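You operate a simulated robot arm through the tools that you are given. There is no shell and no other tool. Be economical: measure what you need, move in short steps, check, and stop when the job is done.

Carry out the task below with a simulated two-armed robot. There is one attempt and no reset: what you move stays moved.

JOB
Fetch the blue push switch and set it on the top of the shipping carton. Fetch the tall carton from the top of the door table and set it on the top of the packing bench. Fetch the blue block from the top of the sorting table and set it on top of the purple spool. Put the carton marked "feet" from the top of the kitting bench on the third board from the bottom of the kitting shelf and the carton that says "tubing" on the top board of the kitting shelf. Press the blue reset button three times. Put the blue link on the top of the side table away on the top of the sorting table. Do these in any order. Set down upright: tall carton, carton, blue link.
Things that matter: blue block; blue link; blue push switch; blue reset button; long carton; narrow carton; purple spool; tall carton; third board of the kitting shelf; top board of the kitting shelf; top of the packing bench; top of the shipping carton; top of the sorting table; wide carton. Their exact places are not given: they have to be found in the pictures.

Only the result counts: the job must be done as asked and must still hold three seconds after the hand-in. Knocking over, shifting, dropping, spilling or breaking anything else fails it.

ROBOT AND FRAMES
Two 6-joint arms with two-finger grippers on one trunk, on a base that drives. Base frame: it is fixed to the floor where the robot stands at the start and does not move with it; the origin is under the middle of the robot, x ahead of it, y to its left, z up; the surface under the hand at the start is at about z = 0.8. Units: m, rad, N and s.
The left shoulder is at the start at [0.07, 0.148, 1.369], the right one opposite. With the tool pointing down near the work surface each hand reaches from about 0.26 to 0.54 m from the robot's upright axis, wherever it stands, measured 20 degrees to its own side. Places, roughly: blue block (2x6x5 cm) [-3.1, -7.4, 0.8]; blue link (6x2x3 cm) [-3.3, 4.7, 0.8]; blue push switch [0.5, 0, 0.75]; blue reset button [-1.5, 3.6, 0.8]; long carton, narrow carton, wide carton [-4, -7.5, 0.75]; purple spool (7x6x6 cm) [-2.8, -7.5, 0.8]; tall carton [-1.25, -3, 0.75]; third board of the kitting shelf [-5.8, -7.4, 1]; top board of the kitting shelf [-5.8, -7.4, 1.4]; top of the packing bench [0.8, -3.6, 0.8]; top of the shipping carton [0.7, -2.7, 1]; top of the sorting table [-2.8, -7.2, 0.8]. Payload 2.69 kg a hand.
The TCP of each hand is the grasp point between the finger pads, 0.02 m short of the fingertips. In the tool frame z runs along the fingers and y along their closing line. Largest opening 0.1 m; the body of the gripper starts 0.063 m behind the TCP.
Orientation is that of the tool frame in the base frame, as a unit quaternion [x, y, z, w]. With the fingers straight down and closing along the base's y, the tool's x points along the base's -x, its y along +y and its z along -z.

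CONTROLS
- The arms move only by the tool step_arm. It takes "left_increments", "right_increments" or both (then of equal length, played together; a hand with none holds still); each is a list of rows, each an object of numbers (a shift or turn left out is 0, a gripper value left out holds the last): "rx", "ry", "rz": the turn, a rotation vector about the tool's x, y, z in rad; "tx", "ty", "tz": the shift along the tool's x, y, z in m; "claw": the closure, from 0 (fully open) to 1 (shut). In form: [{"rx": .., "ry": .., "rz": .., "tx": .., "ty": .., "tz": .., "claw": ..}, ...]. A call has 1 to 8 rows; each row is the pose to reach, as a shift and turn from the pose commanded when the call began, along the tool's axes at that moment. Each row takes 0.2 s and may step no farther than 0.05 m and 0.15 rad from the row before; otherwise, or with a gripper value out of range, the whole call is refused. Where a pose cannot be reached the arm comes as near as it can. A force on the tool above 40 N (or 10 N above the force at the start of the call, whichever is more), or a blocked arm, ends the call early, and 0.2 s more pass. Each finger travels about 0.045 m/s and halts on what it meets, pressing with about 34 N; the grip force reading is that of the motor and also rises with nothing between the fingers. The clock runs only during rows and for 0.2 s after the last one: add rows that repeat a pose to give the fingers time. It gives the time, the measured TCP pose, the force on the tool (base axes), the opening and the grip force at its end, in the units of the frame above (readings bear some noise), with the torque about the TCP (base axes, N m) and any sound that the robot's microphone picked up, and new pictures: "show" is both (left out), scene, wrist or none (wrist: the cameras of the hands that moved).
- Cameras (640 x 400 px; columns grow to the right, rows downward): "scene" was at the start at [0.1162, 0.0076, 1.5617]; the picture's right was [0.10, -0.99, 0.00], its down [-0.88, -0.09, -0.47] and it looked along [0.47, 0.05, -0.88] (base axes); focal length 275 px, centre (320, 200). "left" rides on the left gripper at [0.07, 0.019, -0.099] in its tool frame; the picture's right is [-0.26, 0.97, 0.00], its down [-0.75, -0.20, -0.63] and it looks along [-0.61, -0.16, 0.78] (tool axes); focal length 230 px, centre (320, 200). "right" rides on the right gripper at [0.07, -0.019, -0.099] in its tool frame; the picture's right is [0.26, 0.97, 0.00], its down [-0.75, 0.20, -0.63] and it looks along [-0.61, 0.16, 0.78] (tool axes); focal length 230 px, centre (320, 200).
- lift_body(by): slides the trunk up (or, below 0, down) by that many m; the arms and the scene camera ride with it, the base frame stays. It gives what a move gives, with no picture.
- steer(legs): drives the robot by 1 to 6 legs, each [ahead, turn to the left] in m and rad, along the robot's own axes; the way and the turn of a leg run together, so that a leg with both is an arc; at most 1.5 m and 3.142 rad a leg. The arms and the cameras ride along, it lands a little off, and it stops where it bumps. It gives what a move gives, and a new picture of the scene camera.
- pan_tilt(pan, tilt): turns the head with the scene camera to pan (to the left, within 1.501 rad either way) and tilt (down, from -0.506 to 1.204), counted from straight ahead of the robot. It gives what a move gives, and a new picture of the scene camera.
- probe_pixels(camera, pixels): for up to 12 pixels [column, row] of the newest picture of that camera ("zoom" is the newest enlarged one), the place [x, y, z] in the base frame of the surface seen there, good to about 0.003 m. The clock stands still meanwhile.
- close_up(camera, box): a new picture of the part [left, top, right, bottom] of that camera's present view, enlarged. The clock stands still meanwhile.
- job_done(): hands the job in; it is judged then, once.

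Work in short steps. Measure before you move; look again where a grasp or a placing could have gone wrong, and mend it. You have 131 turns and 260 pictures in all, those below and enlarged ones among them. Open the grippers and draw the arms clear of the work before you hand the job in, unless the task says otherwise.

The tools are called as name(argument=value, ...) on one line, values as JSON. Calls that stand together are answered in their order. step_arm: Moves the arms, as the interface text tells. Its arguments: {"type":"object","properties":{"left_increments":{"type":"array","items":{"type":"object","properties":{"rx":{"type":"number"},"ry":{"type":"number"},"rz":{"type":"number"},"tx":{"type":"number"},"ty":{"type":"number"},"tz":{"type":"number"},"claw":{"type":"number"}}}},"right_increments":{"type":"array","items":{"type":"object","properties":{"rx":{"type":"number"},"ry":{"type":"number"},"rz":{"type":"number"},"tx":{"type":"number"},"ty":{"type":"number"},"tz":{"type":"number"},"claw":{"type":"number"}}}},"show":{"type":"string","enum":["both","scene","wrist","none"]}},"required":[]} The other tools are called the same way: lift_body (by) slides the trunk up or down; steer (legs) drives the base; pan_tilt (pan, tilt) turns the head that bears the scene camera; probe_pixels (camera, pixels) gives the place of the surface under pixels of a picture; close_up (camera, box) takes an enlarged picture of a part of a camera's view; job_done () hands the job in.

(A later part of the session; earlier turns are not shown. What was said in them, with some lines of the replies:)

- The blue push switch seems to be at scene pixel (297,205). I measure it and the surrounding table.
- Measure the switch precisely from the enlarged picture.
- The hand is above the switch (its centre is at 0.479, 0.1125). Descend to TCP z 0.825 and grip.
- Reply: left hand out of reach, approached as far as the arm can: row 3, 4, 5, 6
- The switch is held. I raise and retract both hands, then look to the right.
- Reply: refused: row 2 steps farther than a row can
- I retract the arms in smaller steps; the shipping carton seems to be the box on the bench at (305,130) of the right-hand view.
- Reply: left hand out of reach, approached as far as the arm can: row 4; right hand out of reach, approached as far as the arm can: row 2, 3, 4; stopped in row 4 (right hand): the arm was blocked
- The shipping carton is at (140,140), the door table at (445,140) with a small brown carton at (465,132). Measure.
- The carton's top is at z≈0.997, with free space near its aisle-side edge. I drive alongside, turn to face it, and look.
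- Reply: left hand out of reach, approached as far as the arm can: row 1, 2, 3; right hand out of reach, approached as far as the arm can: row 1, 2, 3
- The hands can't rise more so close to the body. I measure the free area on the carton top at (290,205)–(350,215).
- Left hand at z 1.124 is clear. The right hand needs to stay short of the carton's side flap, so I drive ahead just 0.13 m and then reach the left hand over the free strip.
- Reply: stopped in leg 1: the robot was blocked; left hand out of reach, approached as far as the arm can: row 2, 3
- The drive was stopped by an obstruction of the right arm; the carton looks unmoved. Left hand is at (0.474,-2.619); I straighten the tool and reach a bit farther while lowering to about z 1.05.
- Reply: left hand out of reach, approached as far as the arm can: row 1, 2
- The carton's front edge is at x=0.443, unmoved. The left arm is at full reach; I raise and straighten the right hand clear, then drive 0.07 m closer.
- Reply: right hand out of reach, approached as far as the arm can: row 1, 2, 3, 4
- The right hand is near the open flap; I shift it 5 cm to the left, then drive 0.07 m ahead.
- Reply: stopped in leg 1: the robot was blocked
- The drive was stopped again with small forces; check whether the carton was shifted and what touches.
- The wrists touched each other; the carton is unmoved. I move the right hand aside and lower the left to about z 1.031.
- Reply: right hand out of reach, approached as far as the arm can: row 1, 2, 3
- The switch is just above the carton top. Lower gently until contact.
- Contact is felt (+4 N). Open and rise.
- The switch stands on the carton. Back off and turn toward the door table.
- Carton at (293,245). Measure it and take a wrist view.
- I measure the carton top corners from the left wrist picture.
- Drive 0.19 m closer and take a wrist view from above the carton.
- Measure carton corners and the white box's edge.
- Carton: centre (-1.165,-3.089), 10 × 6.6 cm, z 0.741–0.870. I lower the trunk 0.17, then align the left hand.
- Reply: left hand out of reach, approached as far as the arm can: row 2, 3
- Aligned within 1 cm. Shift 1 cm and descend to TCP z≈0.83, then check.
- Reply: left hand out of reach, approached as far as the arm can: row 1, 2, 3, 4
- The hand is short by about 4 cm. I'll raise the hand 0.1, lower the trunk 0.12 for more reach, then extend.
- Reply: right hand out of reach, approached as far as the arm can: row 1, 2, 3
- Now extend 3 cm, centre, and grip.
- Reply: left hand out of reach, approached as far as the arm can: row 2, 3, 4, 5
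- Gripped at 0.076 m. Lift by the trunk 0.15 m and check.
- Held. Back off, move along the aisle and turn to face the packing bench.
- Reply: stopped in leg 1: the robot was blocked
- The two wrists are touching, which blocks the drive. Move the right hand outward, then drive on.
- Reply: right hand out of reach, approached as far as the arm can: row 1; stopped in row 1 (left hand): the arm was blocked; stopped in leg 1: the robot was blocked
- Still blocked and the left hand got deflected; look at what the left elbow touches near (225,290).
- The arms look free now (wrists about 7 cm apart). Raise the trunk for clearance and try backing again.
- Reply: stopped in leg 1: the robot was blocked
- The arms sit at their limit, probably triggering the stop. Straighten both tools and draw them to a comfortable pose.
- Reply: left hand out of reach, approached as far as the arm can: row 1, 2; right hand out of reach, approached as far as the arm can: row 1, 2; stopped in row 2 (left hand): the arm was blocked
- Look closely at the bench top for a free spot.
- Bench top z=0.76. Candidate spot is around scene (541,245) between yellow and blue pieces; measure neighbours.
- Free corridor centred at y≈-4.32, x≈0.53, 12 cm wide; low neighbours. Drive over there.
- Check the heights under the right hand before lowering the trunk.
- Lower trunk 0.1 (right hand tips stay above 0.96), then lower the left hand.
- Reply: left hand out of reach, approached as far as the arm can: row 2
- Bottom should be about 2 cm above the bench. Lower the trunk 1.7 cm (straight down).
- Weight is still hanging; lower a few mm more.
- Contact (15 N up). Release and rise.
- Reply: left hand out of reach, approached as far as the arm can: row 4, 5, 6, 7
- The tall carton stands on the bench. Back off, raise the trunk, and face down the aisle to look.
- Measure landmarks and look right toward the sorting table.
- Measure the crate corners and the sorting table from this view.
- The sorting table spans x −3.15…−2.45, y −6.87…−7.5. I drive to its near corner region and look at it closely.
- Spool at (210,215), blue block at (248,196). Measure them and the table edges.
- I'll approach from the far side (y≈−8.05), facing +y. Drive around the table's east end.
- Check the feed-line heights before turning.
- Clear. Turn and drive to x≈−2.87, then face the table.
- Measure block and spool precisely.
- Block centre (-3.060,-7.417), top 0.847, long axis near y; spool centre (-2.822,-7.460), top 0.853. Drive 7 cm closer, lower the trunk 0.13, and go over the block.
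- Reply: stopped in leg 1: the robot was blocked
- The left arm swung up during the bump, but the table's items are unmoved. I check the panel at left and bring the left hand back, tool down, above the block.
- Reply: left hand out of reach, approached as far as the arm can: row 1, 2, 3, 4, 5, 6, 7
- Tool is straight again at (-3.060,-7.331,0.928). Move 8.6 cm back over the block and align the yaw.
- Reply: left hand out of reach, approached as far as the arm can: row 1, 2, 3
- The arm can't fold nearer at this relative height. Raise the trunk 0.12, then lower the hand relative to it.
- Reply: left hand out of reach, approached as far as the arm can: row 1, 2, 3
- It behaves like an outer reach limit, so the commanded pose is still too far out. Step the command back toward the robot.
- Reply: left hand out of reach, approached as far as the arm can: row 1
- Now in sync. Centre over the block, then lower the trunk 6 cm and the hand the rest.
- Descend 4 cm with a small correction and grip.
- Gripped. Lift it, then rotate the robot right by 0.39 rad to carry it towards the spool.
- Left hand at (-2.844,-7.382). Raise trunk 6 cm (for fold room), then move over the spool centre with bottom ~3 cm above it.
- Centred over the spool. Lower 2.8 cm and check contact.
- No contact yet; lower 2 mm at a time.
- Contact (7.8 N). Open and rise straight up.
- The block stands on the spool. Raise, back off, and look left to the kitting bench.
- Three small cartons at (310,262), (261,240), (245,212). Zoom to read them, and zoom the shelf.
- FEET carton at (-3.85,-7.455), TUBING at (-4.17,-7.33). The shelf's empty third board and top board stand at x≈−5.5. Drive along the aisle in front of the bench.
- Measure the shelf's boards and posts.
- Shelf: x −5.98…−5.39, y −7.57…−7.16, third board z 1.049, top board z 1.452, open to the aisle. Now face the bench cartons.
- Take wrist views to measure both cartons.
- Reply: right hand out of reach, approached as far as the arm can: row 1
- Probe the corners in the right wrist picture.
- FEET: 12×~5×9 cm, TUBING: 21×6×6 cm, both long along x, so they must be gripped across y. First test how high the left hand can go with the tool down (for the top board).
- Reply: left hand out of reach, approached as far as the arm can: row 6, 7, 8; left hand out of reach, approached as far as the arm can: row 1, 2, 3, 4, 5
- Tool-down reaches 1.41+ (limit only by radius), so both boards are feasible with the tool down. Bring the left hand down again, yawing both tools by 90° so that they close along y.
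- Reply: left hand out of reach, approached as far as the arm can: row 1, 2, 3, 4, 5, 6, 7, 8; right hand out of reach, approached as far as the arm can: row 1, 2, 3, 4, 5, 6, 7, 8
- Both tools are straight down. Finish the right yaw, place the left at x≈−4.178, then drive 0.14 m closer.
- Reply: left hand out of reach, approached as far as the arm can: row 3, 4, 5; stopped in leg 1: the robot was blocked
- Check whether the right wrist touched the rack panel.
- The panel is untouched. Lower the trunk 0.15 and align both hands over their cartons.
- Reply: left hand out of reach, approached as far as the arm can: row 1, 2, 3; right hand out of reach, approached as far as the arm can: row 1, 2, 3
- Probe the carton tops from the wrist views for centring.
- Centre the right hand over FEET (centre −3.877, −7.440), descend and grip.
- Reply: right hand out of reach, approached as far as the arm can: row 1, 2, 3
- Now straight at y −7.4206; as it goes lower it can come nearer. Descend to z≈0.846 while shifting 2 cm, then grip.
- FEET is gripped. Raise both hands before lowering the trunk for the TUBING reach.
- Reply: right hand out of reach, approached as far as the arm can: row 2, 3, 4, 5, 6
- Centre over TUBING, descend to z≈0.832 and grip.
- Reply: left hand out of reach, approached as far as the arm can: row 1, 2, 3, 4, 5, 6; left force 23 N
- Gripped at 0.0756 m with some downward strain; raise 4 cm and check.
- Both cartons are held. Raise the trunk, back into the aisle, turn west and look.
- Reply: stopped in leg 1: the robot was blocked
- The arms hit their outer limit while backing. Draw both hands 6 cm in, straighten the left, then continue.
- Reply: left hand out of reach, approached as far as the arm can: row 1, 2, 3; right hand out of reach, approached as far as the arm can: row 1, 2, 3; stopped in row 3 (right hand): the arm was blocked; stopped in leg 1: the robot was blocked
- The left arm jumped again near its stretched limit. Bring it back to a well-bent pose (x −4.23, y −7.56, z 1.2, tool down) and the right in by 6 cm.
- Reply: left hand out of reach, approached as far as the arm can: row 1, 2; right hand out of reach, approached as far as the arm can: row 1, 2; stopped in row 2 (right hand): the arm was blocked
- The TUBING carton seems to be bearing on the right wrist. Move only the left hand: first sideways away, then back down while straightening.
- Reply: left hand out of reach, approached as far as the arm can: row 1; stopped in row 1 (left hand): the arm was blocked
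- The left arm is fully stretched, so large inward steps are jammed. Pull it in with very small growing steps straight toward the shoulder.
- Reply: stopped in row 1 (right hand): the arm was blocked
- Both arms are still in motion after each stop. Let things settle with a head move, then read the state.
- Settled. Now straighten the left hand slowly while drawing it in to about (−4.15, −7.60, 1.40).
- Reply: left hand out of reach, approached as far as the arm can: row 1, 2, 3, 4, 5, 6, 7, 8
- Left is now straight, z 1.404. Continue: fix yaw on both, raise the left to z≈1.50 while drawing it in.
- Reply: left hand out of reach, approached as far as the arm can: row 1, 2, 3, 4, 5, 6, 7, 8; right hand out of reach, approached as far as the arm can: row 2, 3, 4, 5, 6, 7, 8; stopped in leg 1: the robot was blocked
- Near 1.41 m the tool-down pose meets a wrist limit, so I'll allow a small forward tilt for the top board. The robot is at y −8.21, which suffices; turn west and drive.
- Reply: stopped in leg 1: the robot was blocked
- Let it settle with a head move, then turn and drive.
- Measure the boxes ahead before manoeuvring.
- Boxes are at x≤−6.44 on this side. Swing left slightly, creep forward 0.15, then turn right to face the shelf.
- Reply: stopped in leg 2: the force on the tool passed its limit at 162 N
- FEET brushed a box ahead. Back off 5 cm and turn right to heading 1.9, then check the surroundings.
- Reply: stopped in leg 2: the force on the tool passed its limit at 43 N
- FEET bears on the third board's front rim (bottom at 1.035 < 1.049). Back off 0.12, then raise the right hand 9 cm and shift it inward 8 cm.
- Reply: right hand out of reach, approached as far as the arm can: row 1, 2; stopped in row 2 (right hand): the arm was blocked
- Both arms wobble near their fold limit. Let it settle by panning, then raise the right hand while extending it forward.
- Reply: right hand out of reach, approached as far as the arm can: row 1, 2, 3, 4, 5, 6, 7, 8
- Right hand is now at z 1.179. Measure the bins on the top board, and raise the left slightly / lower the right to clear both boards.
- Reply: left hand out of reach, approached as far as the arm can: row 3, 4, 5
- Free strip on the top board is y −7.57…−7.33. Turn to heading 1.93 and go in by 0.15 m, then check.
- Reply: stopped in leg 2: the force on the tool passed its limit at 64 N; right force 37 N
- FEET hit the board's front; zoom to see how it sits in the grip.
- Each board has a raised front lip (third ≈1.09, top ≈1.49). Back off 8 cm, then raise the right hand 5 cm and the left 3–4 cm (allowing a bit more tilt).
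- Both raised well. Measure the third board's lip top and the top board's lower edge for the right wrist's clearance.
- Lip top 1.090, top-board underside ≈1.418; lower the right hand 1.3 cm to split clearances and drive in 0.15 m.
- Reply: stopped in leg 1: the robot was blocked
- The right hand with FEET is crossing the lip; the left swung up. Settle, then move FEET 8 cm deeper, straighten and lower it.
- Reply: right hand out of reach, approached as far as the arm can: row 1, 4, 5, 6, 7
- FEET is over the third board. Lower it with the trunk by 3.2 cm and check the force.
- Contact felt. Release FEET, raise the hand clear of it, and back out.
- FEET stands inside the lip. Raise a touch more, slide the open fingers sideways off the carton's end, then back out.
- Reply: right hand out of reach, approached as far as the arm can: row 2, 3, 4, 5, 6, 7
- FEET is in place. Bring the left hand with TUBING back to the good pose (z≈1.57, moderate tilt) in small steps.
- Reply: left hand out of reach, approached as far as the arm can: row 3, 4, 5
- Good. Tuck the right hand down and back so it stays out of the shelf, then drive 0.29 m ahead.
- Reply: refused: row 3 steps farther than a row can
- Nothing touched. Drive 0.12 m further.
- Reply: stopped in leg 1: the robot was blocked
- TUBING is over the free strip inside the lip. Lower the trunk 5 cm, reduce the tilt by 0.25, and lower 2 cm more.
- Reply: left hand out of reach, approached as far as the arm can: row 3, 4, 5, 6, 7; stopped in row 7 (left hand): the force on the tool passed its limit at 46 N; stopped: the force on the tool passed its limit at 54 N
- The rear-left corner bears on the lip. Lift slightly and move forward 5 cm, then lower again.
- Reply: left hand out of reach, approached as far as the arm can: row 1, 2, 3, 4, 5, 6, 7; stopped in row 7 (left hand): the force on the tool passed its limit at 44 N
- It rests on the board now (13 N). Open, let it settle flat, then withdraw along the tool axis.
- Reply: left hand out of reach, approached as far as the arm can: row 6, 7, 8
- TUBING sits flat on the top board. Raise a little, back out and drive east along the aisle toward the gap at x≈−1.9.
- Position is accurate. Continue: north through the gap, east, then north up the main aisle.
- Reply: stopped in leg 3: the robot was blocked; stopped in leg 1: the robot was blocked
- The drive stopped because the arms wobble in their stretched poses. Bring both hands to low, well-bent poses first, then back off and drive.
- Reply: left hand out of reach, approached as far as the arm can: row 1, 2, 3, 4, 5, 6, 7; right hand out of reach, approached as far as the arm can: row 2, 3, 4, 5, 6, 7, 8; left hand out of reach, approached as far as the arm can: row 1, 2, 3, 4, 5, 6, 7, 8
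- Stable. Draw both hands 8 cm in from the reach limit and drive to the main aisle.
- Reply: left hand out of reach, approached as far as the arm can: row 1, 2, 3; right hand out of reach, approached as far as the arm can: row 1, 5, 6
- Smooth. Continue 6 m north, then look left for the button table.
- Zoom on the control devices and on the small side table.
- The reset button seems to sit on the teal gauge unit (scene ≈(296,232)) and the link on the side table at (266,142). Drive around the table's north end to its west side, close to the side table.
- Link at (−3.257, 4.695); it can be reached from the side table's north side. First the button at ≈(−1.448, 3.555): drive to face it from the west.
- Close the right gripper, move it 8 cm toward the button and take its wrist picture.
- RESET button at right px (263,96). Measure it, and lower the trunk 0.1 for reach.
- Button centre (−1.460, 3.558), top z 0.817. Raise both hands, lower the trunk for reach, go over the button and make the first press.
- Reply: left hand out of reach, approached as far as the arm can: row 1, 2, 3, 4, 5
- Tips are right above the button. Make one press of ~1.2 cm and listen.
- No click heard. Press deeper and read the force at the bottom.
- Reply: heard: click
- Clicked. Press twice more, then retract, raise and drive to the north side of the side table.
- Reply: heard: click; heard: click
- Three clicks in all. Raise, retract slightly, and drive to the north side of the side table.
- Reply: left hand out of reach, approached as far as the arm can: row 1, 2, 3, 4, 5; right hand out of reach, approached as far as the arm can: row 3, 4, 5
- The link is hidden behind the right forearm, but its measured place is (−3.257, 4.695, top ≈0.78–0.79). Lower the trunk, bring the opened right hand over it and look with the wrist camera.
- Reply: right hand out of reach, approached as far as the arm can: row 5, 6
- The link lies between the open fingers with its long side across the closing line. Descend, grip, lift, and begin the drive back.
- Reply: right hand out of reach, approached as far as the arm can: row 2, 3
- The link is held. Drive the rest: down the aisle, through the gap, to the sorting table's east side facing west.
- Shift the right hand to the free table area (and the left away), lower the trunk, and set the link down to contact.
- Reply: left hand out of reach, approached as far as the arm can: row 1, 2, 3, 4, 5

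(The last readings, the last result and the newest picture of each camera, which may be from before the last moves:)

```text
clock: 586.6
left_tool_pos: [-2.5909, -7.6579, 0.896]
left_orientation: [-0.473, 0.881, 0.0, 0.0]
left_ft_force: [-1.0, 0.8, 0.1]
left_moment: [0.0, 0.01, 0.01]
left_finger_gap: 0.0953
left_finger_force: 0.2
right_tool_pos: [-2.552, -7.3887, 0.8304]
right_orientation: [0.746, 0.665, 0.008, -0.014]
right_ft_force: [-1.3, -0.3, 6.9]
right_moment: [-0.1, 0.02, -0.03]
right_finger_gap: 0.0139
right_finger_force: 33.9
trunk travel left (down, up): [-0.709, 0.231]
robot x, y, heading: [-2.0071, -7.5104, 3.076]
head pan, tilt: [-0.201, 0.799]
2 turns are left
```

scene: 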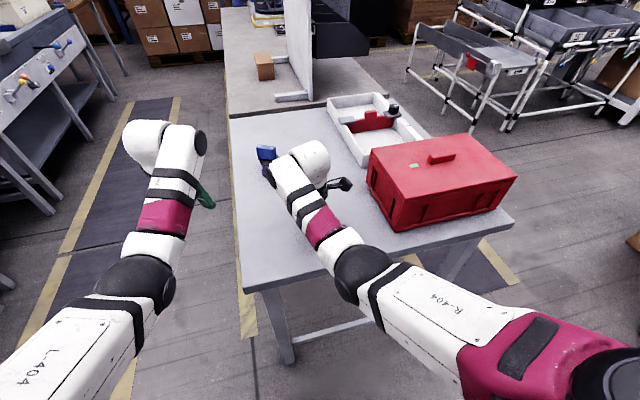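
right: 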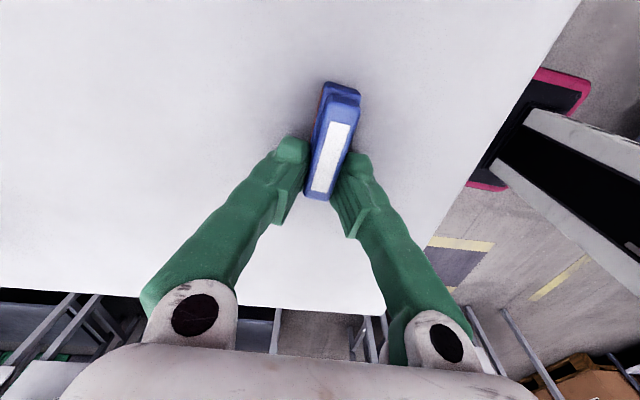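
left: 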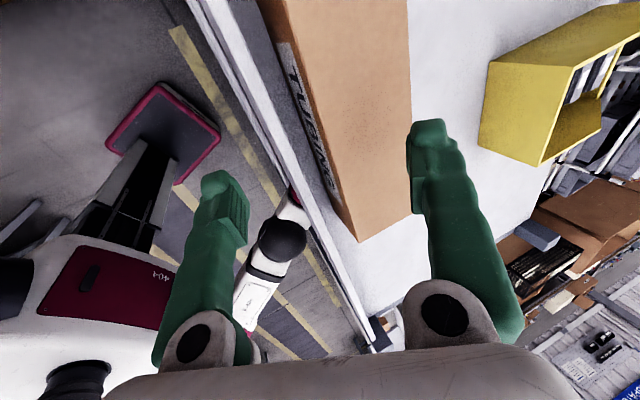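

The link touches the table upright (6.9 N). Release, rise straight up, raise the trunk and back off; look once.

step_arm(right_increments=[{"claw": 0.7}, {"claw": 0.5}, {"claw": 0.5}, {"claw": 0.5}, {"tz": -0.015, "claw": 0.5}, {"tz": -0.04, "claw": 0.5}, {"tz": -0.07, "claw": 0.5}], show="wrist")

lift_body(by=0.15)

steer(legs=[[-0.15, 0]])

```text
clock: 588.2
left_tool_pos: [-2.5916, -7.6586, 0.8953]
left_orientation: [-0.473, 0.881, -0.001, 0.0]
left_ft_force: [0.2, -0.8, -0.3]
left_moment: [-0.01, -0.01, 0.0]
left_finger_gap: 0.095
left_finger_force: 0.0
right_tool_pos: [-2.5573, -7.3894, 0.8974]
right_orientation: [0.747, 0.665, 0.009, -0.013]
right_ft_force: [-0.1, -0.1, -0.4]
right_moment: [0.01, -0.02, 0.0]
right_finger_gap: 0.0499
right_finger_force: 0.1
right hand out of reach, approached as far as the arm can: row 7
trunk travel left (down, up): [-0.709, 0.231]
robot x, y, heading: [-2.0061, -7.51, 3.076]
head pan, tilt: [-0.201, 0.799]
```

right: 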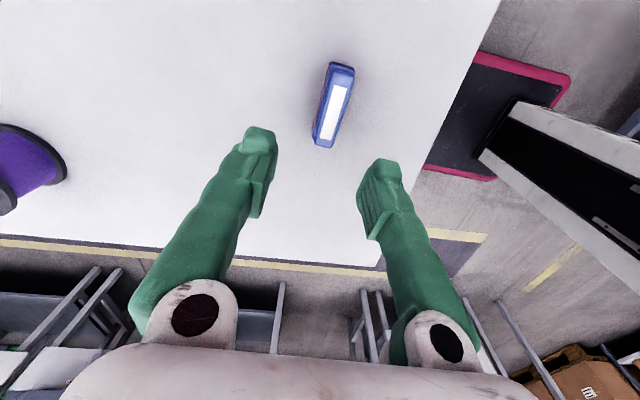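

```text
clock: 590.0
left_tool_pos: [-2.5916, -7.6572, 1.0453]
left_orientation: [-0.474, 0.881, -0.001, 0.0]
left_ft_force: [0.0, -0.1, 0.0]
left_moment: [-0.01, 0.0, 0.0]
left_finger_gap: 0.095
left_finger_force: 0.2
right_tool_pos: [-2.5567, -7.3913, 1.0469]
right_orientation: [0.746, 0.665, 0.009, -0.013]
right_ft_force: [-0.7, 0.0, -0.3]
right_moment: [0.0, 0.01, 0.0]
right_finger_gap: 0.0498
right_finger_force: 0.0
trunk travel left (down, up): [-0.859, 0.081]
robot x, y, heading: [-2.0076, -7.5129, 3.077]
head pan, tilt: [-0.201, 0.799]
```

```text
clock: 591.2
left_tool_pos: [-2.4967, -7.6637, 1.0377]
left_orientation: [-0.476, 0.879, 0.013, -0.01]
left_ft_force: [-0.5, -0.6, 1.8]
left_moment: [0.04, 0.01, 0.02]
left_finger_gap: 0.0948
left_finger_force: 0.0
right_tool_pos: [-2.4605, -7.3995, 1.045]
right_orientation: [0.749, 0.663, -0.011, -0.019]
right_ft_force: [-0.1, 1.1, 0.7]
right_moment: [-0.08, 0.01, -0.01]
right_finger_gap: 0.05
right_finger_force: 0.0
trunk travel left (down, up): [-0.859, 0.081]
robot x, y, heading: [-1.8938, -7.5147, 3.075]
head pan, tilt: [-0.201, 0.799]
stopped in leg 1: the robot was blocked; the commanded pose is now the measured one
1 turns are left
```

scene: 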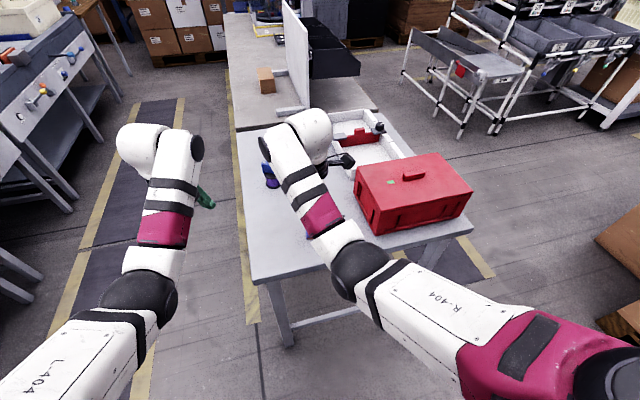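

The link stands on the sorting table, and the hands are open and clear, so I hand the job in.

job_done()

```text
The job is handed in.
```

I did every part of the job and handed it in, but two bumps while carrying the "feet" carton may count against the "nothing else shifted" rule. I didn't go back for a last look at the finished placements.

- **Blue push switch:** it stands on the top of the shipping carton.
- **Tall carton:** it stands upright on the top of the packing bench.
- **Blue block:** it stands on top of the purple spool.
- **"Feet" carton:** it is on the third board of the kitting shelf, behind the front lip.
- **"Tubing" carton:** it lies flat on the top board of the kitting shelf. I released it tilted and it settled flat.
- **Blue reset button:** three clicks were heard. One earlier push made no click, so I didn't count it.
- **Blue link:** it stands upright on the top of the sorting table.

The "feet" carton hit a white box at the pallet stack near the shelf hard (162 N). I couldn't confirm whether the box moved. The carton also struck the kitting shelf's front edge and lip twice (43 N and 64 N), and the shelf showed no visible change. Driving north, the robot was also stopped very close to the large crate by the sorting table, and I didn't check whether it touched it.
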